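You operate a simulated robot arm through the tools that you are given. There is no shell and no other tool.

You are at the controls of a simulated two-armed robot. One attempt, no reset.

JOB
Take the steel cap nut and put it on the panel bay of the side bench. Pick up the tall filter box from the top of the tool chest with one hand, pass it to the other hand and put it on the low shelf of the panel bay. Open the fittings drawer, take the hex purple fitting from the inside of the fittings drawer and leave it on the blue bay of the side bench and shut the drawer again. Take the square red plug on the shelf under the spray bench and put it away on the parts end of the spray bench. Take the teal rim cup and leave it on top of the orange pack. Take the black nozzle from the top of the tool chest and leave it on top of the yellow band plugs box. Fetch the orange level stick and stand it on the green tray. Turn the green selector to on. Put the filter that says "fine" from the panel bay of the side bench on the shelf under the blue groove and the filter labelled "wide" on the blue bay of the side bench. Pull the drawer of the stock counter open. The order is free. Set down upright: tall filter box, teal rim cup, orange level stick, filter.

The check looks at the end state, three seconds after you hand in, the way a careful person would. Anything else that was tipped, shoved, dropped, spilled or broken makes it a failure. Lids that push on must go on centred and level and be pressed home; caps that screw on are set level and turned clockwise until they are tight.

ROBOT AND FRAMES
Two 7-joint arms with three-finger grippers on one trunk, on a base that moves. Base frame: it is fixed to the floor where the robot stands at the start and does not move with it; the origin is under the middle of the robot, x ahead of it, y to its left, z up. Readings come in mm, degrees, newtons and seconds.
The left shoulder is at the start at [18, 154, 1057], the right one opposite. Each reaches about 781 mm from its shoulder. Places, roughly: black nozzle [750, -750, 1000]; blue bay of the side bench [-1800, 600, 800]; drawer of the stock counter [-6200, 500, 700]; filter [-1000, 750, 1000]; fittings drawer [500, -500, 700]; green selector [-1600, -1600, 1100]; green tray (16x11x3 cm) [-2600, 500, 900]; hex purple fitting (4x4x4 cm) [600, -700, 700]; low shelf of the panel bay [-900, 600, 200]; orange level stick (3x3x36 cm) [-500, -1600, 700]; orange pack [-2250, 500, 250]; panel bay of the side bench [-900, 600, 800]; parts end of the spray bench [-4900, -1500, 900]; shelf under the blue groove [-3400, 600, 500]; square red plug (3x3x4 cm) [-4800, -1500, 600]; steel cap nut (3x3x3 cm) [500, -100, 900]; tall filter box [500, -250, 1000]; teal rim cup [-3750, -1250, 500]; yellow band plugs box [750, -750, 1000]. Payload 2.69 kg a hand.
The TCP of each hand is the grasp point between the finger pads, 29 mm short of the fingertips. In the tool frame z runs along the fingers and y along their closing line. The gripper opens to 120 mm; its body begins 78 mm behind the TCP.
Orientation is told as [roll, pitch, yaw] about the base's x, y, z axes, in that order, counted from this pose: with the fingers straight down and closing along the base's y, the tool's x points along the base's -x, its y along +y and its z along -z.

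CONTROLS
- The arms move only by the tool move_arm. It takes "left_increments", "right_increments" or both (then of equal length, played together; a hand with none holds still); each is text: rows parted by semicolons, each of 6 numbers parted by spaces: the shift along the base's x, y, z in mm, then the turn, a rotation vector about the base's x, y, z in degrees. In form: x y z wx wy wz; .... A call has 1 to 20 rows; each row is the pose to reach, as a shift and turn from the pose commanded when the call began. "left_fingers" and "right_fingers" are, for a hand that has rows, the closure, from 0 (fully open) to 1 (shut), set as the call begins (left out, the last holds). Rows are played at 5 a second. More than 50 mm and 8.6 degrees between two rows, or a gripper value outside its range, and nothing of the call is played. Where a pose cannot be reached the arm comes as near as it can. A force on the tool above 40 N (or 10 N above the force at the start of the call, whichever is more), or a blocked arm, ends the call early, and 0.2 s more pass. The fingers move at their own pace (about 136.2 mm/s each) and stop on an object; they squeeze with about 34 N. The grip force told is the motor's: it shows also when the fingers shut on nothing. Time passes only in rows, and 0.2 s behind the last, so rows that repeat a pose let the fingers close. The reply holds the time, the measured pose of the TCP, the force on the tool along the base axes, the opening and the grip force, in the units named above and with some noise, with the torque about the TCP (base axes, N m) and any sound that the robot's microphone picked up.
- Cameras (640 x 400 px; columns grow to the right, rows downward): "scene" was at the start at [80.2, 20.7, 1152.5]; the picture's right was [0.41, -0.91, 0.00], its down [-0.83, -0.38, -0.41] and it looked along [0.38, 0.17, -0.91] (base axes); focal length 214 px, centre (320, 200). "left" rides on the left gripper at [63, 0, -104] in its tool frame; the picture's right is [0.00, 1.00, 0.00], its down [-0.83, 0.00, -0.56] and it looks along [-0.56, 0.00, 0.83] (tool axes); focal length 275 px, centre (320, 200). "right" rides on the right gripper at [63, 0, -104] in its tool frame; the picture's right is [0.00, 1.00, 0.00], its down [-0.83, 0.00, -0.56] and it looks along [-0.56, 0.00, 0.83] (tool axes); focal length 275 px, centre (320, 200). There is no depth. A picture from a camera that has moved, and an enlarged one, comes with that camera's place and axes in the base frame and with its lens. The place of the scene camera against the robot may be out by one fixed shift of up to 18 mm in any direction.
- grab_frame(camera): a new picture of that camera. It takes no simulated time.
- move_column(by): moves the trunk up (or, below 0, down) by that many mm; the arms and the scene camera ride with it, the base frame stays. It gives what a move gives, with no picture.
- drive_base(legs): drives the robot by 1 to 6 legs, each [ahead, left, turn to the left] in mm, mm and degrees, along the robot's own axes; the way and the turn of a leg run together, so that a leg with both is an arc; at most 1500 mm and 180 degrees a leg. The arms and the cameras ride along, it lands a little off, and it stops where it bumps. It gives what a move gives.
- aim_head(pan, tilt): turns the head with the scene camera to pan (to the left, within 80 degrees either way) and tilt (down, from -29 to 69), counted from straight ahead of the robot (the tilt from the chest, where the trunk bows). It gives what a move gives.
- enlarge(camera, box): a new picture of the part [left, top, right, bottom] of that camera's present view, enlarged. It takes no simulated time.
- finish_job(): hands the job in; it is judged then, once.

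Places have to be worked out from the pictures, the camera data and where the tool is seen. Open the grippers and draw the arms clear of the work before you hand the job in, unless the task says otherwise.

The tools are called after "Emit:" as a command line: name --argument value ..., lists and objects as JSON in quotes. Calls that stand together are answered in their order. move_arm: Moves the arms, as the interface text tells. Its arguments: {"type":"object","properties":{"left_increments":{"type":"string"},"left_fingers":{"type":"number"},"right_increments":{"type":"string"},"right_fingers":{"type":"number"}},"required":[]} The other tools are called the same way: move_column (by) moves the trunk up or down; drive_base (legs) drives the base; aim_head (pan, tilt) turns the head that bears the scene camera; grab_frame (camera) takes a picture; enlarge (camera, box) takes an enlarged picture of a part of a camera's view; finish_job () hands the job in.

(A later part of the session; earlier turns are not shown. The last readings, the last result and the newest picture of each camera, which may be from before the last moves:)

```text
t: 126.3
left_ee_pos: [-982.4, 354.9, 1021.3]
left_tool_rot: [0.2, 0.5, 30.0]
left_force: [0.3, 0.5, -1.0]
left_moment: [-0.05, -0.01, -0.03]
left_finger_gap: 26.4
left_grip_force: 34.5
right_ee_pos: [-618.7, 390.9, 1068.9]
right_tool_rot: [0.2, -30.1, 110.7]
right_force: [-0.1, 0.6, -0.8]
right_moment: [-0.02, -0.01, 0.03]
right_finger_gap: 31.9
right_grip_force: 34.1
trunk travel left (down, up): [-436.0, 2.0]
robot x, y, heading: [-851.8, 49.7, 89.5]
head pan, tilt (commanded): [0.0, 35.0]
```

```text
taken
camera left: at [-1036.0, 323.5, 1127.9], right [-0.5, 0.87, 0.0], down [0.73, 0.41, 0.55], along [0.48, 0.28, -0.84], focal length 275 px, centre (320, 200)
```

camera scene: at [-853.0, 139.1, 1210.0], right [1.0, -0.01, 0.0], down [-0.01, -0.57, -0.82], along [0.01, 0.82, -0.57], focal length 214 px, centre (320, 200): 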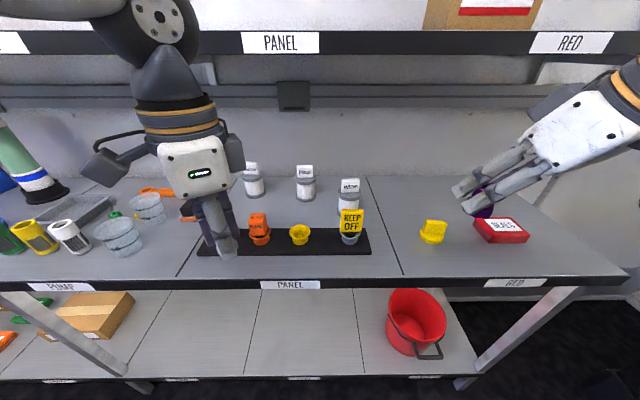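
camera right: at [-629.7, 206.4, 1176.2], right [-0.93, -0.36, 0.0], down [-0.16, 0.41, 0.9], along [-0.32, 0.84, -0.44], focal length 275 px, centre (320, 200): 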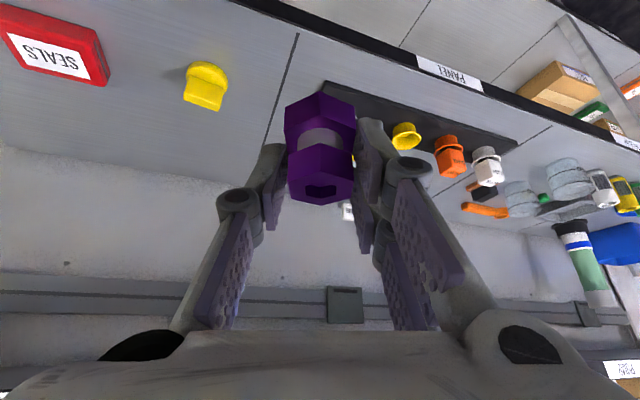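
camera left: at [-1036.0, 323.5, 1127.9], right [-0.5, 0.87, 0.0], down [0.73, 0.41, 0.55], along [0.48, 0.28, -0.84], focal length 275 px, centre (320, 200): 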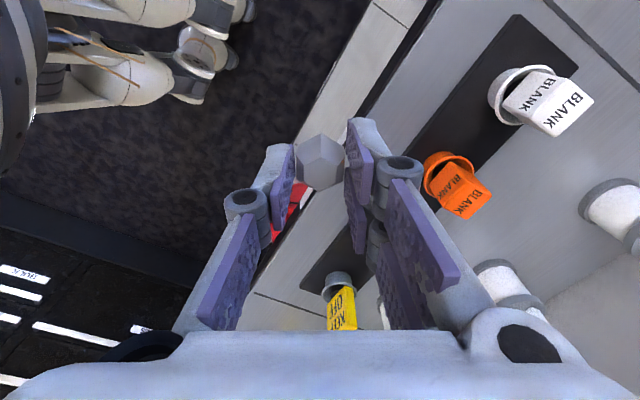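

I carry the nut at constant height over the rack to about [-972,610].

Emit:
move_arm --left_increments "2 45 0 0 0 0; 4 90 0 0 0 0; 6 135 0 0 0 0; 8 180 0 0 0 0; 10 225 -10 0 0 0; 10 255 -30 0 0 0; 10 255 -50 0 0 0"

Emit:
grab_frame --camera "left"

Emit:
grab_frame --camera "scene"

```text
t: 128.1
left_ee_pos: [-969.3, 546.9, 1017.7]
left_tool_rot: [3.8, -1.7, 29.4]
left_force: [0.1, 1.4, -0.8]
left_moment: [0.01, 0.02, 0.0]
left_finger_gap: 26.3
left_grip_force: 34.3
left hand out of reach, approached as far as the arm can: row 6, 7
right_ee_pos: [-621.3, 339.7, 1083.4]
right_tool_rot: [-0.9, -32.5, 111.6]
right_force: [2.4, -0.4, -0.5]
right_moment: [0.02, 0.05, 0.04]
right_finger_gap: 32.1
right_grip_force: 33.8
trunk travel left (down, up): [-436.0, 2.0]
robot x, y, heading: [-851.5, 37.5, 89.5]
head pan, tilt (commanded): [0.0, 35.0]
stopped in row 7 (left hand): the arm was blocked; the commanded pose is now the measured one
```

```text
taken
camera left: at [-1022.3, 508.2, 1121.0], right [-0.49, 0.87, 0.07], down [0.73, 0.36, 0.58], along [0.48, 0.33, -0.81], focal length 275 px, centre (320, 200)
```

left: 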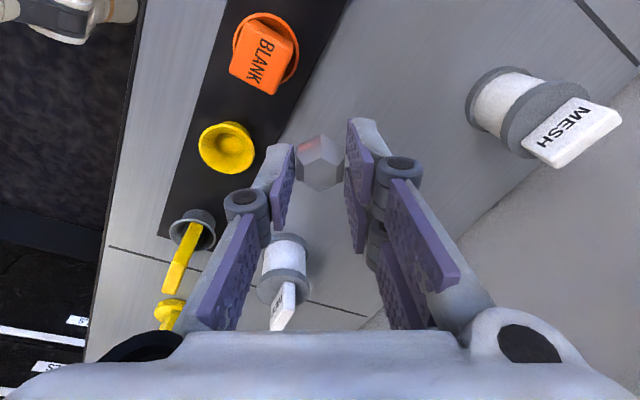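

```text
taken
camera scene: at [-853.8, 80.9, 1213.7], right [1.0, 0.0, 0.0], down [0.0, -0.54, -0.84], along [0.0, 0.84, -0.54], focal length 214 px, centre (320, 200)
```

scene: 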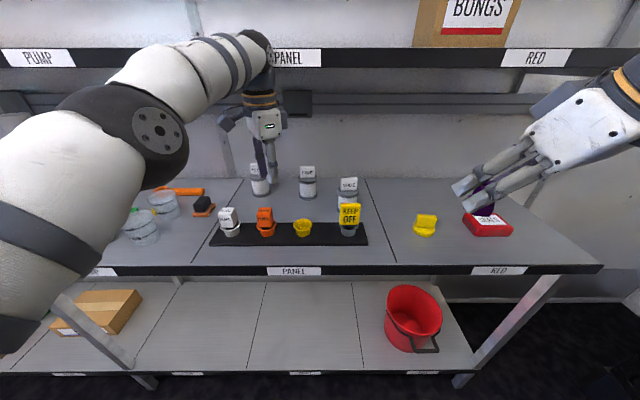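

The left wrist met the upper shelf edge; I back it off straight away.

Emit:
move_arm --left_increments "0 -40 0 0 0 0; 0 -80 0 0 0 0; 0 -120 0 -3 1 0; 0 -150 0 -3.8 1.7 0"

Emit:
grab_frame --camera "scene"

```text
t: 128.5
left_ee_pos: [-970.5, 544.1, 1000.3]
left_tool_rot: [3.2, -1.7, 30.0]
left_force: [0.3, -1.1, -1.0]
left_moment: [-0.03, -0.03, 0.04]
left_finger_gap: 26.2
left_grip_force: 34.5
right_ee_pos: [-621.1, 366.6, 1068.4]
right_tool_rot: [0.1, -30.5, 110.9]
right_force: [0.6, 0.5, -1.5]
right_moment: [0.05, 0.04, 0.05]
right_finger_gap: 32.0
right_grip_force: 34.2
trunk travel left (down, up): [-436.0, 2.0]
robot x, y, heading: [-852.5, 42.5, 89.4]
head pan, tilt (commanded): [0.0, 35.0]
stopped in row 2 (left hand): the force on the tool passed its limit at 52 N (the readings are from after the stop); the commanded pose is now the measured one
```

```text
taken
camera scene: at [-852.5, 113.7, 1209.7], right [1.0, -0.01, 0.0], down [0.0, -0.56, -0.83], along [0.01, 0.83, -0.56], focal length 214 px, centre (320, 200)
```

scene: 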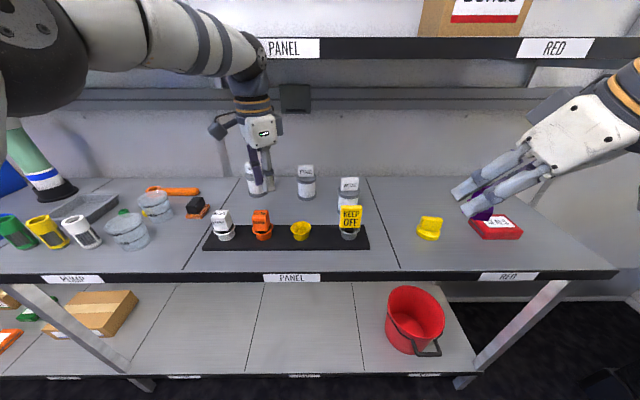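

I check the left camera and try withdrawing again slowly.

Emit:
grab_frame --camera "left"

Emit:
enlarge --camera "scene" --box '[180, 20, 400, 260]'

```text
taken
camera left: at [-1024.8, 507.3, 1103.1], right [-0.5, 0.87, 0.05], down [0.72, 0.38, 0.58], along [0.48, 0.33, -0.81], focal length 275 px, centre (320, 200)
```

left: 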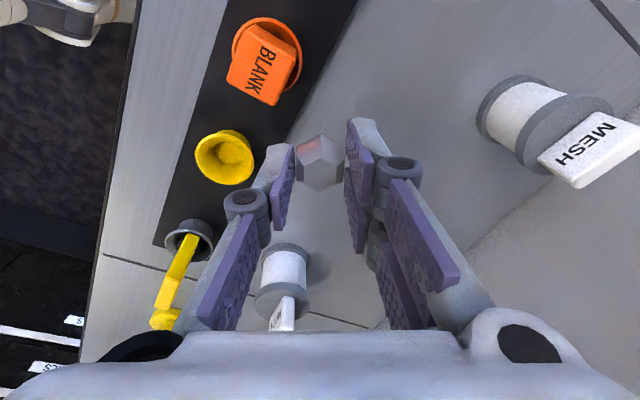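

```text
1.67 times, centred on (290, 140) of scene
camera zoom: at [-852.5, 113.7, 1209.7], right [1.0, -0.01, 0.0], down [0.0, -0.56, -0.83], along [0.01, 0.83, -0.56], focal length 358 px, centre (370, 300)
```

zoom: 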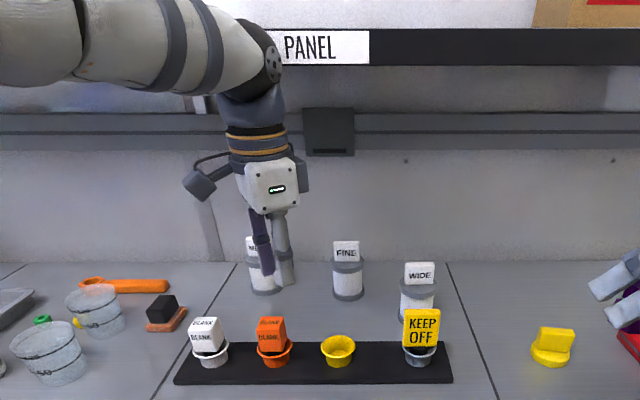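

Nothing on the bench is disturbed. I withdraw the left hand further in small steps.

Emit:
move_arm --left_increments "0 -15 0 0 0 0; 0 -40 0 0 0 0; 0 -75 0 -1 0 0; 0 -110 0 -2 1 0; 0 -150 0 -3.2 1.7 0; 0 -190 20 -3.2 1.7 0"

Emit:
grab_frame --camera "scene"

```text
t: 129.9
left_ee_pos: [-973.5, 365.7, 1015.8]
left_tool_rot: [0.4, 2.0, 29.8]
left_force: [-0.1, 0.3, 0.0]
left_moment: [0.05, -0.04, -0.02]
left_finger_gap: 26.6
left_grip_force: 33.8
right_ee_pos: [-620.4, 384.1, 1069.6]
right_tool_rot: [0.0, -30.2, 110.8]
right_force: [0.3, -0.3, -0.7]
right_moment: [0.0, -0.07, -0.02]
right_finger_gap: 31.9
right_grip_force: 34.0
trunk travel left (down, up): [-436.0, 2.0]
robot x, y, heading: [-852.1, 46.8, 89.5]
head pan, tilt (commanded): [0.0, 35.0]
```

```text
taken
camera scene: at [-854.2, 131.5, 1210.1], right [1.0, -0.01, 0.0], down [0.0, -0.57, -0.82], along [0.01, 0.82, -0.57], focal length 214 px, centre (320, 200)
```

scene: 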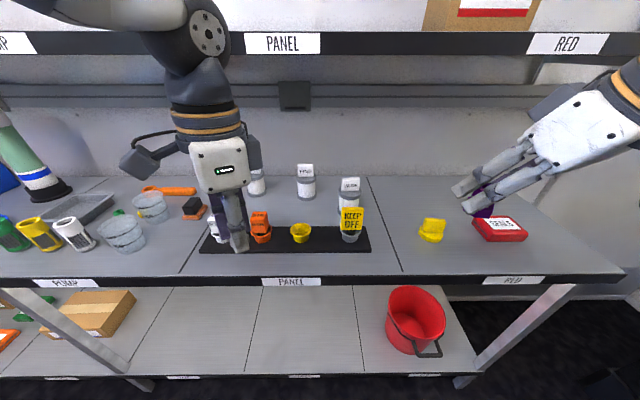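

Safe again. The wrist only fits beneath the upper shelf at a lower height, so I lower the hand in front of the bench, level it, and drive 60 mm closer.

Emit:
move_arm --left_increments "20 0 -35 0.6 -1.9 0; 40 0 -70 0.6 -1.9 0; 70 0 -96 0.6 -1.9 0; 75 0 -96 0.6 -1.9 0"

Emit:
drive_base --legs '[[60, 0, 0]]'

Emit:
grab_frame --camera "left"

```text
t: 130.9
left_ee_pos: [-896.0, 370.3, 918.5]
left_tool_rot: [-0.2, 0.0, 30.0]
left_force: [1.0, 0.0, -0.8]
left_moment: [0.01, -0.02, -0.01]
left_finger_gap: 26.3
left_grip_force: 33.8
right_ee_pos: [-619.9, 383.3, 1069.6]
right_tool_rot: [0.2, -30.2, 110.8]
right_force: [0.4, 0.6, -0.9]
right_moment: [0.04, 0.02, 0.0]
right_finger_gap: 31.8
right_grip_force: 34.5
trunk travel left (down, up): [-436.0, 2.0]
robot x, y, heading: [-852.7, 41.4, 89.5]
head pan, tilt (commanded): [0.0, 35.0]
```

```text
t: 131.9
left_ee_pos: [-895.2, 430.8, 917.2]
left_tool_rot: [-0.2, 0.1, 29.9]
left_force: [0.3, 0.3, -1.1]
left_moment: [-0.03, 0.02, 0.01]
left_finger_gap: 26.2
left_grip_force: 33.9
right_ee_pos: [-619.4, 445.2, 1069.4]
right_tool_rot: [0.1, -30.2, 110.7]
right_force: [-0.7, 0.1, -0.8]
right_moment: [-0.05, 0.0, -0.01]
right_finger_gap: 32.2
right_grip_force: 33.9
trunk travel left (down, up): [-436.0, 2.0]
robot x, y, heading: [-853.6, 103.6, 89.3]
head pan, tilt (commanded): [0.0, 35.0]
```

```text
taken
camera left: at [-950.4, 399.6, 1023.0], right [-0.49, 0.87, 0.0], down [0.72, 0.41, 0.55], along [0.48, 0.27, -0.83], focal length 275 px, centre (320, 200)
```

left: 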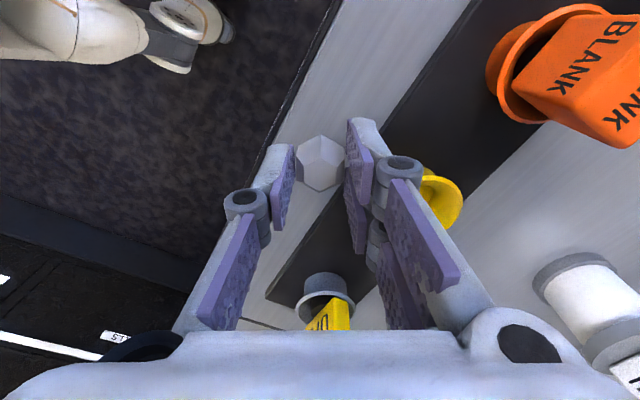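

The corridor over the yellow cup is free. I pass through at this height to y≈608, then shift left to x≈−968.

Emit:
move_arm --left_increments "-2 45 3 0 0 0; -2 90 3 0 0 0; -2 135 3 0 0 0; -2 177 3 0 0 0; -30 180 0 0 0 0; -70 180 0 0 0 0"

Emit:
grab_frame --camera "left"

Emit:
grab_frame --camera "scene"

```text
t: 133.3
left_ee_pos: [-966.3, 610.0, 915.6]
left_tool_rot: [-0.2, 0.1, 29.9]
left_force: [-0.4, 0.0, -0.8]
left_moment: [-0.02, 0.0, 0.01]
left_finger_gap: 26.6
left_grip_force: 34.0
right_ee_pos: [-619.0, 444.6, 1069.9]
right_tool_rot: [0.2, -30.3, 110.8]
right_force: [-0.3, 0.4, 0.3]
right_moment: [0.01, -0.04, 0.01]
right_finger_gap: 31.8
right_grip_force: 33.9
trunk travel left (down, up): [-436.0, 2.0]
robot x, y, heading: [-856.6, 104.7, 89.5]
head pan, tilt (commanded): [0.0, 35.0]
```

```text
taken
camera left: at [-1021.2, 579.6, 1021.0], right [-0.49, 0.87, 0.0], down [0.72, 0.41, 0.56], along [0.48, 0.27, -0.83], focal length 275 px, centre (320, 200)
```

left: 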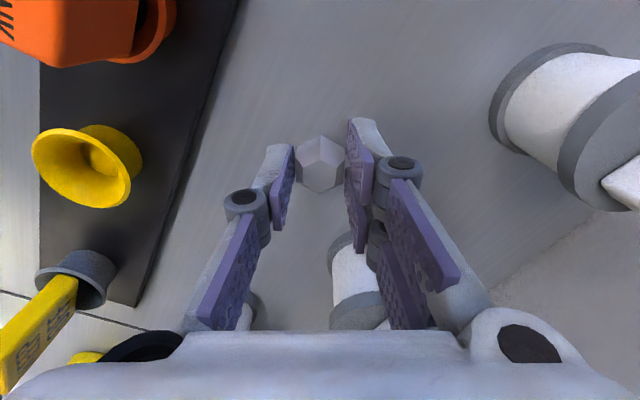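

```text
taken
camera scene: at [-853.0, 192.3, 1210.0], right [1.0, -0.01, 0.0], down [-0.01, -0.57, -0.82], along [0.01, 0.82, -0.57], focal length 214 px, centre (320, 200)
```

scene: 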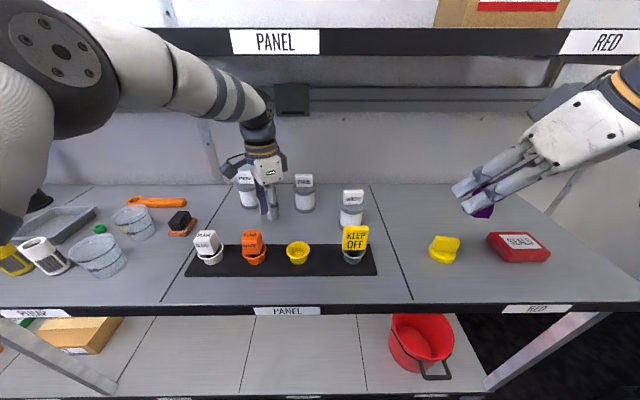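

Clear space below the nut. I lower it toward the bench surface.

Emit:
move_arm --left_increments "0 0 -20 0 0 0; 0 0 -40 0 0 0; 0 0 -46 0 0 0; 0 0 -48 0 0 0; 0 0 -50 0 0 0; 0 0 -52 0 0 0; 0 0 -54 0 0 0; 0 0 -56 0 0 0"

```text
t: 134.3
left_ee_pos: [-967.1, 611.5, 878.8]
left_tool_rot: [0.4, -0.3, 29.9]
left_force: [-1.7, -10.5, 31.6]
left_moment: [-0.73, -0.07, -0.04]
left_finger_gap: 26.0
left_grip_force: 33.3
right_ee_pos: [-618.0, 440.6, 1070.5]
right_tool_rot: [0.1, -30.4, 110.9]
right_force: [-0.6, 0.0, -0.4]
right_moment: [-0.01, -0.02, -0.02]
right_finger_gap: 32.2
right_grip_force: 34.1
trunk travel left (down, up): [-436.0, 2.0]
robot x, y, heading: [-853.2, 102.3, 89.4]
head pan, tilt (commanded): [0.0, 35.0]
stopped in row 4 (left hand): the force on the tool passed its limit at 42 N (the readings are from after the stop); the commanded pose is now the measured one
```

Contact at TCP z≈879, meaning the bench top is near z≈845. I check the view before releasing.

Emit:
grab_frame --camera "left"

Emit:
enlarge --camera "scene" --box '[170, 140, 390, 290]'

```text
taken
camera left: at [-1021.2, 577.5, 982.8], right [-0.5, 0.87, 0.01], down [0.72, 0.41, 0.56], along [0.48, 0.28, -0.83], focal length 275 px, centre (320, 200)
```

left: 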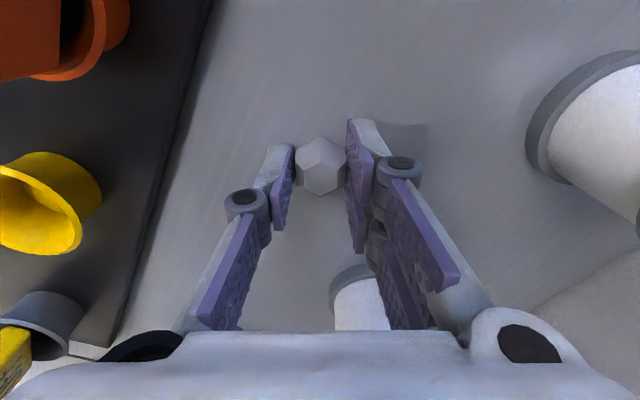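

```text
2.67 times, centred on (280, 215) of scene
camera zoom: at [-852.2, 188.1, 1210.5], right [1.0, -0.01, 0.0], down [-0.01, -0.57, -0.82], along [0.01, 0.82, -0.57], focal length 572 px, centre (427, 160)
```

zoom: 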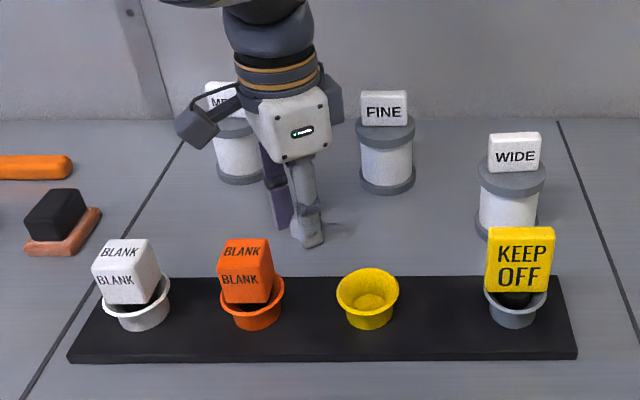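

The nut is down on the bench. I relieve the pressure slightly, open the fingers and lift.

Emit:
move_arm --left_increments "0 0 2 0 0 0; 0 0 2 0 0 0; 0 0 2 0 0 0; 0 0 2 0 0 0" --left_fingers 0.45

Emit:
move_arm --left_increments "0 0 20 0 0 0; 0 0 45 0 0 0; 0 0 65 0 0 0"

Emit:
grab_frame --camera "left"

```text
t: 135.3
left_ee_pos: [-966.5, 612.4, 875.6]
left_tool_rot: [0.2, -0.1, 29.9]
left_force: [0.2, -1.2, 9.1]
left_moment: [0.02, 0.07, 0.02]
left_finger_gap: 67.7
left_grip_force: 0.1
right_ee_pos: [-618.0, 443.1, 1069.6]
right_tool_rot: [0.2, -30.2, 110.7]
right_force: [-1.0, 0.4, -1.0]
right_moment: [0.0, -0.03, -0.01]
right_finger_gap: 31.7
right_grip_force: 34.1
trunk travel left (down, up): [-436.0, 2.0]
robot x, y, heading: [-857.8, 107.4, 89.4]
head pan, tilt (commanded): [0.0, 35.0]
```

```text
t: 136.1
left_ee_pos: [-966.8, 611.4, 938.6]
left_tool_rot: [0.0, -0.1, 29.9]
left_force: [-0.2, 0.6, 0.0]
left_moment: [0.0, 0.0, -0.01]
left_finger_gap: 65.8
left_grip_force: 0.1
right_ee_pos: [-619.0, 443.7, 1069.1]
right_tool_rot: [0.2, -30.3, 110.7]
right_force: [-0.3, 0.2, -0.9]
right_moment: [0.01, -0.01, 0.02]
right_finger_gap: 32.0
right_grip_force: 34.2
trunk travel left (down, up): [-436.0, 2.0]
robot x, y, heading: [-852.8, 102.3, 89.8]
head pan, tilt (commanded): [0.0, 35.0]
```

```text
taken
camera left: at [-1022.2, 579.9, 1043.9], right [-0.49, 0.87, 0.0], down [0.72, 0.41, 0.56], along [0.48, 0.28, -0.83], focal length 275 px, centre (320, 200)
```

left: 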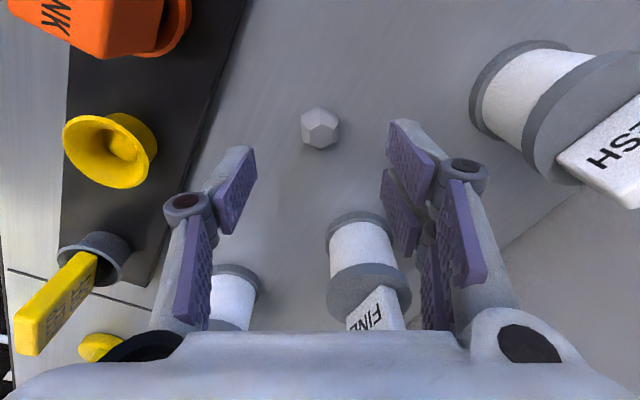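

The nut stands well on the bench (top at z≈846). I narrow the fingers and withdraw along the same corridor over the yellow cup.

Emit:
move_arm --left_increments "0 0 0 0 0 0; 0 -22 0 0 0 0; 20 -24 0 0 0 0; 45 -24 0 0 0 0; 70 -24 0 0 0 0; 70 -70 0 0 0 0; 70 -118 0 0 0 0; 70 -166 10 0 0 0; 70 -214 20 0 0 0; 70 -250 30 0 0 0" --left_fingers 0.85

Emit:
grab_frame --camera "scene"

```text
t: 138.3
left_ee_pos: [-894.1, 362.2, 970.4]
left_tool_rot: [0.1, -0.2, 30.1]
left_force: [-0.1, -0.2, 0.1]
left_moment: [0.01, -0.03, -0.04]
left_finger_gap: 17.8
left_grip_force: 0.0
right_ee_pos: [-619.1, 444.5, 1068.4]
right_tool_rot: [0.1, -30.2, 110.7]
right_force: [-0.4, -0.3, -1.2]
right_moment: [0.0, -0.03, -0.04]
right_finger_gap: 32.0
right_grip_force: 34.3
trunk travel left (down, up): [-436.0, 2.0]
robot x, y, heading: [-855.3, 101.0, 89.5]
head pan, tilt (commanded): [0.0, 35.0]
```

```text
taken
camera scene: at [-853.2, 192.2, 1210.0], right [1.0, -0.01, 0.0], down [0.0, -0.57, -0.82], along [0.01, 0.82, -0.57], focal length 214 px, centre (320, 200)
```

scene: 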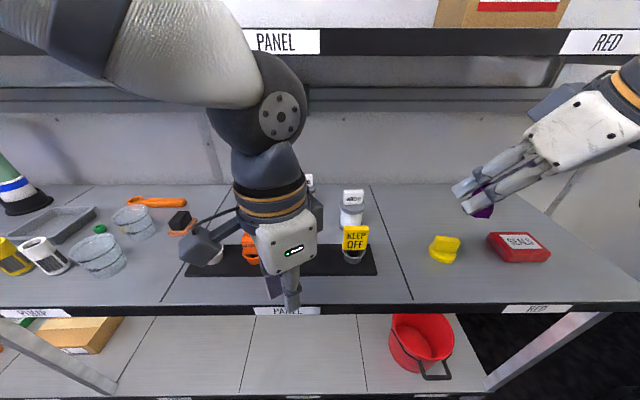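

Now I rotate the left hand to yaw 90° with a 30° forward lean in front of the WIDE filter, opening the fingers.

Emit:
move_arm --left_increments "14 0 5 3.4 -1.96 7.33; 28 0 10 6.8 -3.93 14.65; 42 0 15 10.2 -5.89 21.98; 56 5 20 13.6 -7.85 29.3; 70 15 25 17 -9.81 36.63; 84 25 30 20.4 -11.78 43.95; 98 40 35 23.8 -13.74 51.28; 111 60 40 27.2 -15.7 58.6; 111 60 40 27.2 -15.7 58.6" --left_fingers 0.1

Emit:
grab_frame --camera "left"

Emit:
grab_frame --camera "scene"

```text
t: 140.3
left_ee_pos: [-793.1, 430.3, 1006.6]
left_tool_rot: [-0.7, -29.2, 92.3]
left_force: [-0.5, 0.3, -0.8]
left_moment: [-0.01, -0.02, 0.01]
left_finger_gap: 108.0
left_grip_force: 0.0
right_ee_pos: [-619.6, 443.9, 1067.9]
right_tool_rot: [0.3, -30.1, 110.6]
right_force: [-0.4, 0.1, -0.2]
right_moment: [-0.05, 0.04, 0.0]
right_finger_gap: 32.0
right_grip_force: 33.5
trunk travel left (down, up): [-436.0, 2.0]
robot x, y, heading: [-854.4, 104.2, 89.4]
head pan, tilt (commanded): [0.0, 35.0]
```

```text
taken
camera left: at [-790.3, 324.6, 1067.4], right [-1.0, -0.03, -0.01], down [-0.02, 0.45, 0.89], along [-0.02, 0.89, -0.46], focal length 275 px, centre (320, 200)
```

left: 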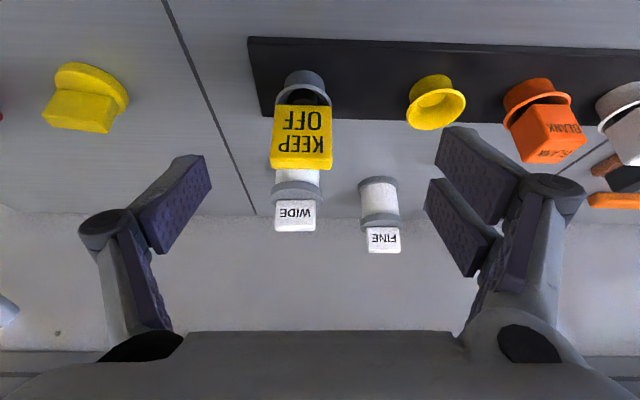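

```text
taken
camera scene: at [-820.4, 188.1, 1215.4], right [0.93, -0.37, 0.0], down [-0.19, -0.48, -0.85], along [0.32, 0.79, -0.52], focal length 214 px, centre (320, 200)
```

scene: 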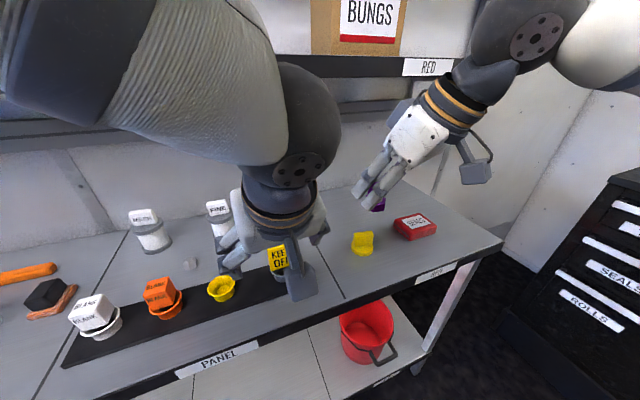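

The forward lean would put the hand camera over the KEEP OFF sign, so I'll use a vertical hand that straddles it at low height. I return the hand to vertical and shift the base 150 mm to the right for reach.

Emit:
move_arm --left_increments "0 -10 0 -7.5 0 -0.5; 0 -20 0 -15 0 -1; 0 -30 0 -22.5 0 -1.5; 0 -40 0 -29.5 0 -2.3; 0 -40 0 -29.5 0 -2.3"

Emit:
drive_base --legs '[[0, -150, 0]]'

Emit:
aim_head --pan -5 --tilt 35

Emit:
grab_frame --camera "scene"

```text
t: 141.5
left_ee_pos: [-784.1, 381.3, 1010.9]
left_tool_rot: [-0.4, -0.7, 87.6]
left_force: [-0.3, -0.6, 0.1]
left_moment: [-0.02, 0.0, 0.02]
left_finger_gap: 107.9
left_grip_force: 0.1
right_ee_pos: [-618.3, 444.3, 1068.4]
right_tool_rot: [0.0, -30.2, 110.7]
right_force: [0.0, 0.6, -0.1]
right_moment: [-0.01, -0.02, -0.02]
right_finger_gap: 31.9
right_grip_force: 34.3
trunk travel left (down, up): [-436.0, 2.0]
robot x, y, heading: [-851.6, 102.1, 89.7]
head pan, tilt (commanded): [0.0, 35.0]
```

```text
t: 143.2
left_ee_pos: [-637.3, 379.9, 1008.4]
left_tool_rot: [-0.4, -0.6, 87.6]
left_force: [1.2, 0.8, -0.3]
left_moment: [0.02, 0.01, 0.01]
left_finger_gap: 107.7
left_grip_force: 0.1
right_ee_pos: [-470.2, 442.0, 1068.7]
right_tool_rot: [0.2, -30.1, 110.6]
right_force: [0.6, -0.1, -0.8]
right_moment: [-0.01, 0.01, 0.01]
right_finger_gap: 31.8
right_grip_force: 34.2
trunk travel left (down, up): [-436.0, 2.0]
robot x, y, heading: [-708.8, 104.3, 89.3]
head pan, tilt (commanded): [0.0, 35.0]
```

```text
t: 143.9
left_ee_pos: [-636.9, 380.3, 1009.7]
left_tool_rot: [-0.5, -0.6, 87.7]
left_force: [0.8, 0.6, -0.1]
left_moment: [0.01, 0.0, 0.01]
left_finger_gap: 108.0
left_grip_force: 0.0
right_ee_pos: [-469.7, 441.6, 1068.2]
right_tool_rot: [0.1, -30.2, 110.7]
right_force: [0.9, 0.0, -0.7]
right_moment: [0.02, -0.01, 0.0]
right_finger_gap: 32.1
right_grip_force: 34.0
trunk travel left (down, up): [-436.0, 2.0]
robot x, y, heading: [-702.0, 107.5, 89.4]
head pan, tilt (commanded): [-5.0, 35.0]
```

```text
taken
camera scene: at [-696.8, 190.4, 1210.0], right [1.0, -0.1, 0.0], down [-0.06, -0.57, -0.82], along [0.08, 0.82, -0.57], focal length 214 px, centre (320, 200)
```

scene: 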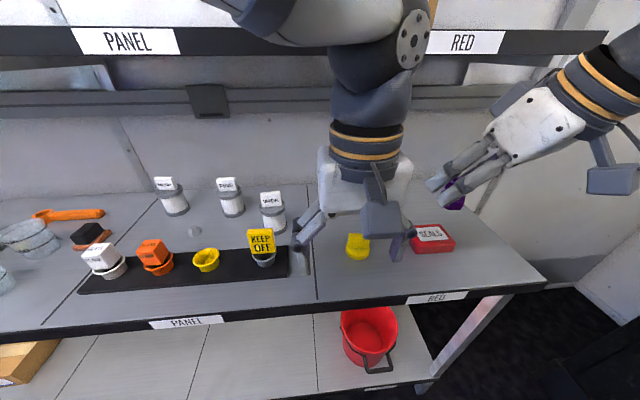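

I bring the left hand to [-769,395,905] in front of the KEEP OFF sign and check the alignment.

Emit:
move_arm --left_increments "-33 0 -20 0 0 0.8; -66 2 -45 0 0.3 1.6; -100 4 -75 0 0.6 2.4; -132 10 -104 0 0.6 2.4; -132 10 -104 0 0.6 2.4"

Emit:
grab_frame --camera "left"

Emit:
grab_frame --camera "scene"

```text
t: 145.1
left_ee_pos: [-767.8, 391.4, 903.1]
left_tool_rot: [0.1, -0.6, 90.1]
left_force: [1.0, -1.3, -0.1]
left_moment: [-0.03, 0.0, 0.0]
left_finger_gap: 108.0
left_grip_force: 0.2
right_ee_pos: [-470.6, 442.1, 1068.1]
right_tool_rot: [0.0, -30.2, 110.7]
right_force: [0.0, 0.8, -0.6]
right_moment: [-0.01, -0.02, 0.02]
right_finger_gap: 32.0
right_grip_force: 33.2
trunk travel left (down, up): [-436.0, 2.0]
robot x, y, heading: [-707.8, 104.4, 89.4]
head pan, tilt (commanded): [-5.0, 35.0]
```

```text
taken
camera left: at [-768.7, 326.3, 1007.9], right [-1.0, 0.0, 0.0], down [0.0, 0.82, 0.57], along [0.0, 0.57, -0.82], focal length 275 px, centre (320, 200)
```

left: 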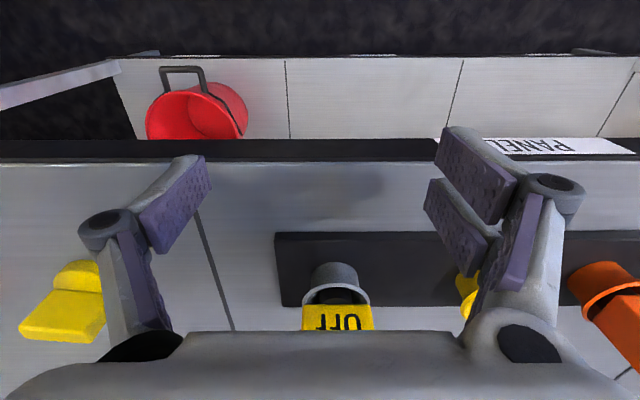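

```text
taken
camera scene: at [-696.5, 190.1, 1210.0], right [1.0, -0.1, 0.0], down [-0.06, -0.57, -0.82], along [0.08, 0.82, -0.57], focal length 214 px, centre (320, 200)
```

scene: 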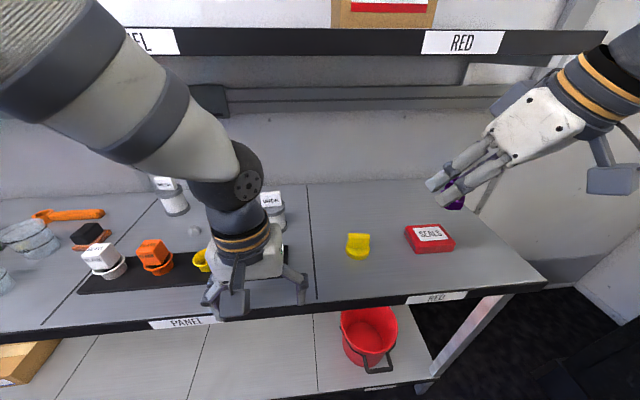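

The KEEP OFF cup sits at x≈−783, inside the finger span. I slide forward with the hand centred at x≈−776 at this height.

Emit:
move_arm --left_increments "-8 30 2 0 0 0; -8 70 2 0 0 0; -8 110 2 0 0 0; -8 150 2 0 0 0; -8 150 2 0 0 0"

Emit:
grab_frame --camera "left"

Emit:
grab_frame --camera "scene"

```text
t: 146.3
left_ee_pos: [-776.8, 540.5, 906.5]
left_tool_rot: [0.2, -0.7, 90.1]
left_force: [0.4, -0.2, 0.4]
left_moment: [0.02, 0.0, -0.01]
left_finger_gap: 107.8
left_grip_force: 0.2
right_ee_pos: [-469.9, 442.3, 1069.5]
right_tool_rot: [0.1, -30.2, 110.7]
right_force: [0.3, 0.2, -0.8]
right_moment: [0.0, -0.02, 0.0]
right_finger_gap: 32.0
right_grip_force: 34.1
trunk travel left (down, up): [-436.0, 2.0]
robot x, y, heading: [-704.1, 102.0, 89.5]
head pan, tilt (commanded): [-5.0, 35.0]
```

```text
taken
camera left: at [-777.8, 475.3, 1010.0], right [-1.0, 0.0, 0.0], down [0.0, 0.82, 0.57], along [0.0, 0.57, -0.82], focal length 275 px, centre (320, 200)
```

left: 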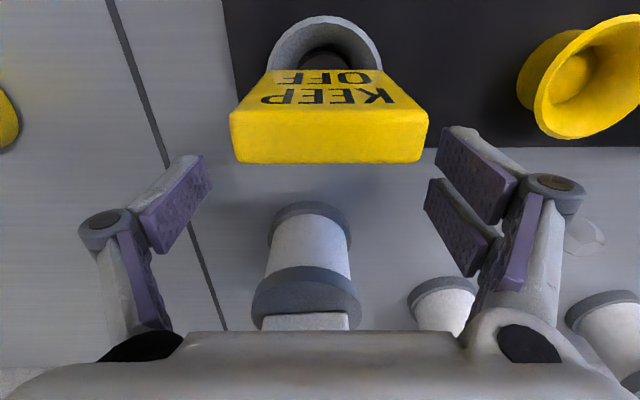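

```text
taken
camera scene: at [-696.8, 189.8, 1210.1], right [1.0, -0.1, 0.0], down [-0.06, -0.57, -0.82], along [0.08, 0.82, -0.57], focal length 214 px, centre (320, 200)
```

scene: 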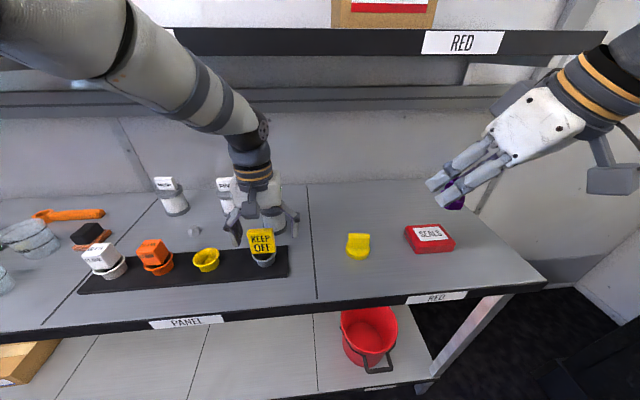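

WIDE is at about [-771,607]. I move over it, lower slightly to z≈893, and close.

Emit:
move_arm --left_increments "3 22 0 0 0 0; 5 45 0 0 0 0; 6 66 0 0 0 0; 6 66 -8 0 0 0; 6 66 -13 0 0 0; 6 66 -13 0 0 0"

Emit:
grab_frame --camera "left"

```text
t: 147.7
left_ee_pos: [-771.0, 606.0, 892.6]
left_tool_rot: [0.2, -0.7, 90.2]
left_force: [0.0, -0.1, -0.8]
left_moment: [-0.01, 0.02, 0.0]
left_finger_gap: 107.8
left_grip_force: 0.1
right_ee_pos: [-470.7, 442.7, 1068.0]
right_tool_rot: [0.1, -30.2, 110.7]
right_force: [-0.1, 0.4, -0.4]
right_moment: [0.02, 0.02, -0.03]
right_finger_gap: 31.9
right_grip_force: 34.4
trunk travel left (down, up): [-436.0, 2.0]
robot x, y, heading: [-705.2, 104.8, 89.4]
head pan, tilt (commanded): [-5.0, 35.0]
```

```text
taken
camera left: at [-770.6, 542.2, 997.4], right [-1.0, 0.0, 0.0], down [0.0, 0.82, 0.57], along [0.0, 0.57, -0.82], focal length 275 px, centre (320, 200)
```

left: 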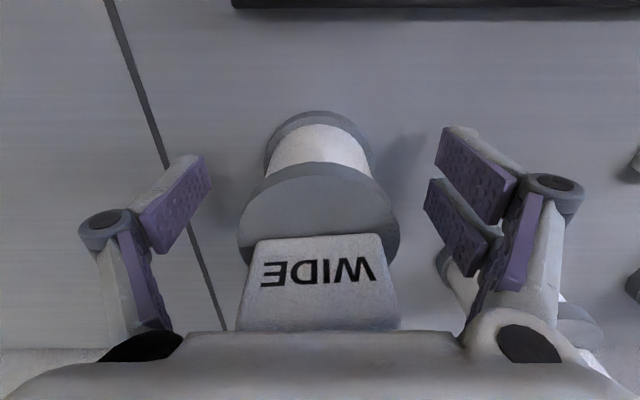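

The jar is centred. Closing the fingers.

Emit:
move_arm --left_increments "0 0 0 0 0 0; 0 0 0 0 0 0; 0 0 0 0 0 0; 0 0 0 0 0 0" --left_fingers 1

Emit:
grab_frame --camera "left"

```text
t: 148.7
left_ee_pos: [-769.9, 605.6, 893.5]
left_tool_rot: [0.2, -0.6, 90.1]
left_force: [-0.6, 0.2, 1.2]
left_moment: [0.0, -0.02, -0.02]
left_finger_gap: 60.0
left_grip_force: 34.5
right_ee_pos: [-470.1, 442.6, 1069.5]
right_tool_rot: [0.1, -30.2, 110.6]
right_force: [-0.3, 0.8, -0.8]
right_moment: [-0.02, 0.02, -0.01]
right_finger_gap: 32.0
right_grip_force: 34.2
trunk travel left (down, up): [-436.0, 2.0]
robot x, y, heading: [-707.3, 103.9, 89.5]
head pan, tilt (commanded): [-5.0, 35.0]
```

```text
taken
camera left: at [-770.5, 542.2, 997.6], right [-1.0, 0.0, 0.0], down [0.0, 0.82, 0.57], along [0.0, 0.57, -0.82], focal length 275 px, centre (320, 200)
```

left: 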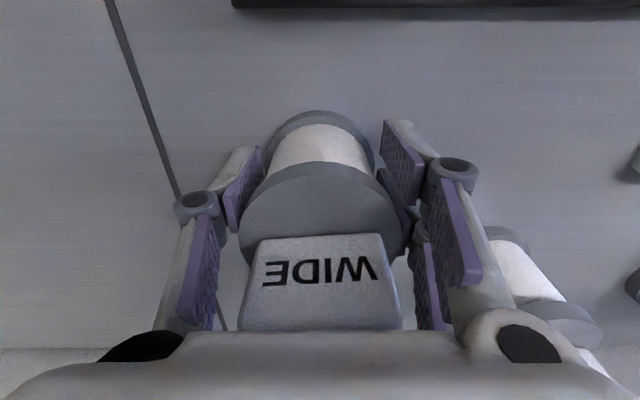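

WIDE is held at 60 mm. I lift 15 mm, slide right out from behind the KEEP OFF sign, then draw it back toward me.

Emit:
move_arm --left_increments "0 0 8 0 0 0; 0 0 16 0 0 0; 30 0 16 0 0 0; 65 0 16 0 0 0; 100 0 16 0 0 0; 102 -40 16 0 0 0; 102 -85 16 0 0 0; 102 -130 16 0 0 0; 102 -175 20 0 0 0; 102 -220 30 0 0 0"

Emit:
grab_frame --camera "left"

Emit:
grab_frame --camera "scene"

```text
t: 150.9
left_ee_pos: [-670.7, 385.1, 925.4]
left_tool_rot: [-1.5, 0.6, 90.6]
left_force: [0.7, -0.7, -0.8]
left_moment: [0.03, 0.0, -0.03]
left_finger_gap: 59.9
left_grip_force: 34.2
right_ee_pos: [-471.0, 442.4, 1068.2]
right_tool_rot: [0.2, -30.0, 110.5]
right_force: [0.9, -0.5, -1.0]
right_moment: [0.04, -0.03, -0.02]
right_finger_gap: 32.0
right_grip_force: 34.9
trunk travel left (down, up): [-436.0, 2.0]
robot x, y, heading: [-706.1, 99.4, 89.4]
head pan, tilt (commanded): [-5.0, 35.0]
```

```text
taken
camera left: at [-672.8, 323.3, 1030.6], right [-1.0, -0.01, -0.03], down [-0.02, 0.84, 0.55], along [0.02, 0.55, -0.84], focal length 275 px, centre (320, 200)
```

left: 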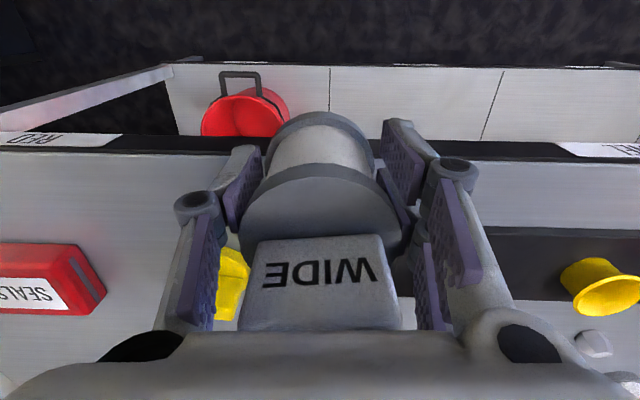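

```text
taken
camera scene: at [-689.6, 193.0, 1256.7], right [0.98, -0.17, 0.0], down [-0.02, -0.1, -1.0], along [0.17, 0.98, -0.1], focal length 214 px, centre (320, 200)
```

scene: 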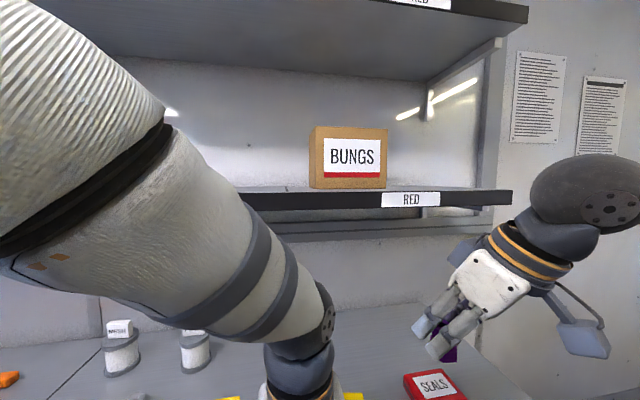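

The left upper arm is pushing the head; I shift the left hand outward and up to its natural zone.

Emit:
move_arm --left_increments "-40 -5 10 0 0 0; -80 -10 25 0.7 0 0; -120 -15 45 1.5 0 0; -160 -20 65 1.5 0 0; -190 -20 85 1.5 0 0"

Emit:
drive_base --legs '[[-200, 0, 0]]'

Emit:
aim_head --pan 15 --tilt 30

Emit:
grab_frame --camera "scene"

```text
t: 152.1
left_ee_pos: [-855.1, 363.9, 1009.1]
left_tool_rot: [0.2, -2.3, 90.1]
left_force: [0.5, 0.8, -0.6]
left_moment: [-0.01, -0.02, -0.03]
left_finger_gap: 60.1
left_grip_force: 33.5
right_ee_pos: [-471.2, 441.2, 1068.2]
right_tool_rot: [0.1, -30.2, 110.7]
right_force: [0.0, 0.3, -0.9]
right_moment: [0.01, 0.05, -0.02]
right_finger_gap: 31.8
right_grip_force: 34.0
trunk travel left (down, up): [-436.0, 2.0]
robot x, y, heading: [-704.6, 100.4, 89.3]
head pan, tilt (commanded): [-5.0, 35.0]
```

```text
t: 153.7
left_ee_pos: [-858.7, 162.1, 1009.1]
left_tool_rot: [0.2, -2.2, 90.2]
left_force: [0.4, 0.0, -0.6]
left_moment: [0.02, -0.01, 0.03]
left_finger_gap: 60.0
left_grip_force: 33.8
right_ee_pos: [-472.3, 239.5, 1068.9]
right_tool_rot: [0.1, -30.1, 110.7]
right_force: [0.6, 0.0, -1.2]
right_moment: [0.03, 0.01, 0.02]
right_finger_gap: 32.0
right_grip_force: 34.0
trunk travel left (down, up): [-436.0, 2.0]
robot x, y, heading: [-707.3, -100.0, 89.3]
head pan, tilt (commanded): [-5.0, 35.0]
```

```text
t: 154.6
left_ee_pos: [-858.4, 163.9, 1008.8]
left_tool_rot: [0.2, -2.1, 90.3]
left_force: [-0.3, 0.6, -1.3]
left_moment: [-0.01, 0.01, 0.01]
left_finger_gap: 60.0
left_grip_force: 33.9
right_ee_pos: [-473.5, 240.9, 1068.6]
right_tool_rot: [0.2, -30.2, 110.7]
right_force: [0.5, -0.3, -2.2]
right_moment: [-0.01, 0.02, 0.03]
right_finger_gap: 32.0
right_grip_force: 34.3
trunk travel left (down, up): [-436.0, 2.0]
robot x, y, heading: [-708.3, -99.3, 89.7]
head pan, tilt (commanded): [15.0, 30.0]
```

```text
taken
camera scene: at [-729.9, -11.6, 1217.8], right [0.97, 0.25, 0.0], down [0.12, -0.48, -0.87], along [-0.22, 0.84, -0.5], focal length 214 px, centre (320, 200)
```

scene: 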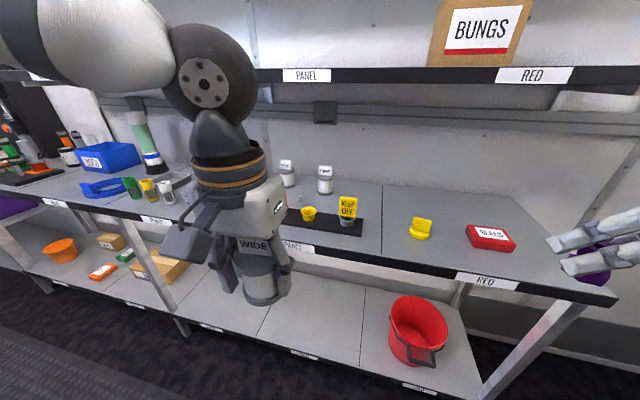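

All undisturbed. I drive left along the bench toward the BLUE bay at x≈−1800.

Emit:
drive_base --legs '[[-60, 0, 0], [0, 1050, 0]]'

Emit:
aim_head --pan 0 --tilt 30

Emit:
grab_frame --camera "scene"

```text
t: 163.6
left_ee_pos: [-1923.7, 113.6, 1010.3]
left_tool_rot: [0.3, -2.1, 90.0]
left_force: [0.0, -0.6, -0.8]
left_moment: [-0.01, 0.0, 0.03]
left_finger_gap: 59.7
left_grip_force: 34.2
right_ee_pos: [-1539.4, 189.2, 1069.2]
right_tool_rot: [0.1, -30.2, 110.7]
right_force: [-0.2, 0.7, -1.4]
right_moment: [0.01, -0.02, -0.01]
right_finger_gap: 32.2
right_grip_force: 34.6
trunk travel left (down, up): [-436.0, 2.0]
robot x, y, heading: [-1769.9, -150.5, 89.2]
head pan, tilt (commanded): [15.0, 30.0]
```

```text
t: 164.4
left_ee_pos: [-1923.0, 113.0, 1009.5]
left_tool_rot: [0.1, -2.1, 90.0]
left_force: [-0.4, 0.0, -0.3]
left_moment: [0.0, 0.0, -0.01]
left_finger_gap: 59.7
left_grip_force: 33.6
right_ee_pos: [-1537.6, 189.6, 1068.5]
right_tool_rot: [0.1, -30.1, 110.7]
right_force: [-0.4, -1.5, -1.2]
right_moment: [-0.03, 0.0, 0.0]
right_finger_gap: 32.2
right_grip_force: 34.5
trunk travel left (down, up): [-436.0, 2.0]
robot x, y, heading: [-1770.1, -147.6, 89.3]
head pan, tilt (commanded): [0.0, 30.0]
```

```text
taken
camera scene: at [-1772.3, -59.0, 1217.8], right [1.0, -0.01, 0.0], down [-0.01, -0.5, -0.87], along [0.01, 0.87, -0.5], focal length 214 px, centre (320, 200)
```

scene: 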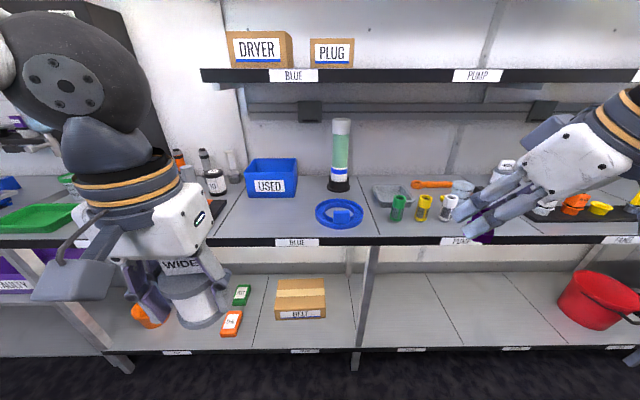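

BLUE bay spans about x −2060…−1625; its front-left area in front of the USED bin is free. I drive 130 mm left and 200 mm ahead.

Emit:
drive_base --legs '[[0, 130, 0], [200, 0, 0]]'

Emit:
grab_frame --camera "scene"

Emit:
grab_frame --camera "right"

```text
t: 167.2
left_ee_pos: [-2049.9, 317.0, 1009.0]
left_tool_rot: [0.1, -2.1, 90.1]
left_force: [-0.6, 0.7, -1.0]
left_moment: [-0.01, 0.03, 0.02]
left_finger_gap: 59.9
left_grip_force: 34.1
right_ee_pos: [-1665.4, 393.2, 1069.4]
right_tool_rot: [0.2, -30.1, 110.6]
right_force: [0.5, 0.5, -0.3]
right_moment: [-0.01, 0.0, -0.02]
right_finger_gap: 32.1
right_grip_force: 33.7
trunk travel left (down, up): [-436.0, 2.0]
robot x, y, heading: [-1901.1, 49.6, 89.5]
head pan, tilt (commanded): [0.0, 30.0]
```

```text
taken
camera scene: at [-1898.8, 144.5, 1217.7], right [1.0, -0.01, 0.0], down [-0.01, -0.5, -0.87], along [0.01, 0.87, -0.5], focal length 214 px, centre (320, 200)
```

scene: 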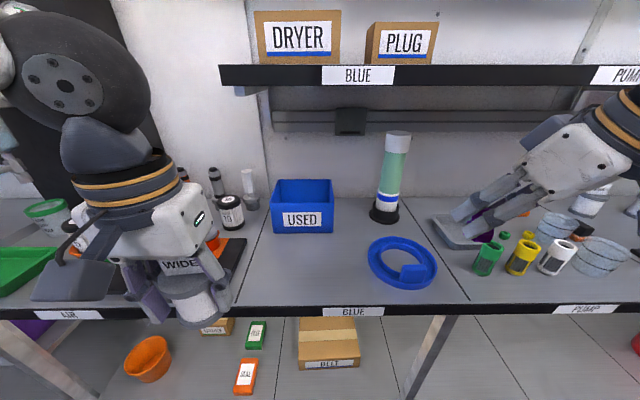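

```text
taken
camera right: at [-1626.5, 293.0, 1126.8], right [-0.93, -0.36, 0.0], down [-0.16, 0.41, 0.9], along [-0.32, 0.84, -0.44], focal length 275 px, centre (320, 200)
```

right: 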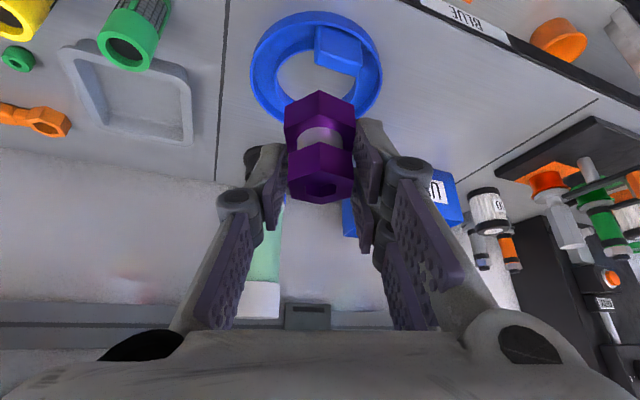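

Free area is x −2055…−1800, y 410–600. I move the right hand with the hex fitting to [-1850,470] and lower.

Emit:
move_arm --right_increments "-35 5 -25 0 0 0; -70 15 -50 0 0 0; -105 30 -80 0 0 0; -140 45 -110 0 0 0; -165 60 -140 0 0 0; -185 75 -165 0 0 0; -185 75 -165 0 0 0"

Emit:
grab_frame --camera "right"

Emit:
grab_frame --camera "scene"

```text
t: 168.8
left_ee_pos: [-2049.4, 315.0, 1008.1]
left_tool_rot: [0.2, -2.2, 90.1]
left_force: [-0.8, 0.4, -0.2]
left_moment: [0.02, 0.0, 0.01]
left_finger_gap: 59.7
left_grip_force: 34.3
right_ee_pos: [-1848.5, 465.5, 902.8]
right_tool_rot: [0.2, -30.2, 110.6]
right_force: [-0.7, 0.4, -1.8]
right_moment: [0.02, 0.01, 0.01]
right_finger_gap: 31.7
right_grip_force: 34.3
trunk travel left (down, up): [-436.0, 2.0]
robot x, y, heading: [-1898.0, 52.3, 89.4]
head pan, tilt (commanded): [0.0, 30.0]
```

```text
taken
camera right: at [-1811.4, 364.8, 961.2], right [-0.93, -0.36, 0.0], down [-0.16, 0.41, 0.9], along [-0.32, 0.84, -0.44], focal length 275 px, centre (320, 200)
```

right: 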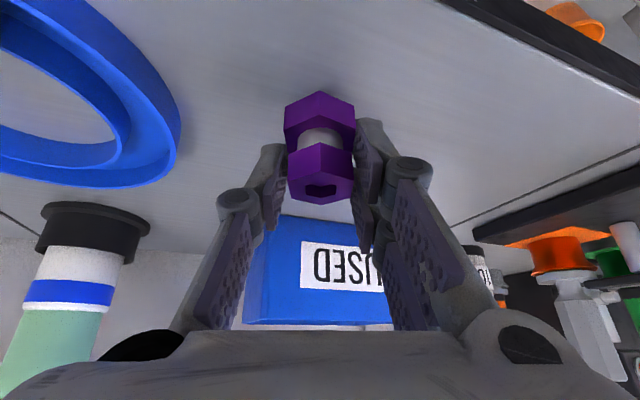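

```text
taken
camera scene: at [-1898.6, 143.5, 1217.9], right [1.0, -0.01, 0.0], down [-0.01, -0.5, -0.87], along [0.01, 0.87, -0.5], focal length 214 px, centre (320, 200)
```

scene: 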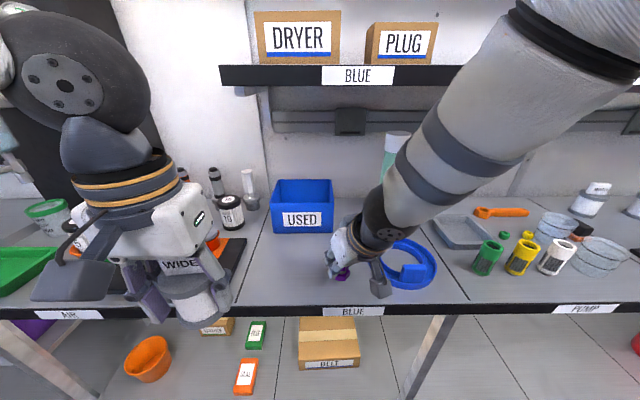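

The hex is above free surface. I lower it to contact in small steps.

Emit:
move_arm --right_increments "0 0 -8 0 0 0; 0 0 -14 0 0 0; 0 0 -17 0 0 0; 0 0 -19 0 0 0; 0 0 -21 0 0 0"

```text
t: 170.0
left_ee_pos: [-2050.3, 315.8, 1010.7]
left_tool_rot: [0.2, -2.2, 90.0]
left_force: [-0.6, -0.7, -1.0]
left_moment: [0.04, -0.01, -0.03]
left_finger_gap: 59.5
left_grip_force: 33.9
right_ee_pos: [-1850.5, 468.3, 885.6]
right_tool_rot: [0.2, -30.6, 110.5]
right_force: [1.6, -0.6, 26.2]
right_moment: [0.11, 0.19, -0.08]
right_finger_gap: 32.4
right_grip_force: 33.1
trunk travel left (down, up): [-436.0, 2.0]
robot x, y, heading: [-1901.0, 53.1, 89.4]
head pan, tilt (commanded): [0.0, 30.0]
```

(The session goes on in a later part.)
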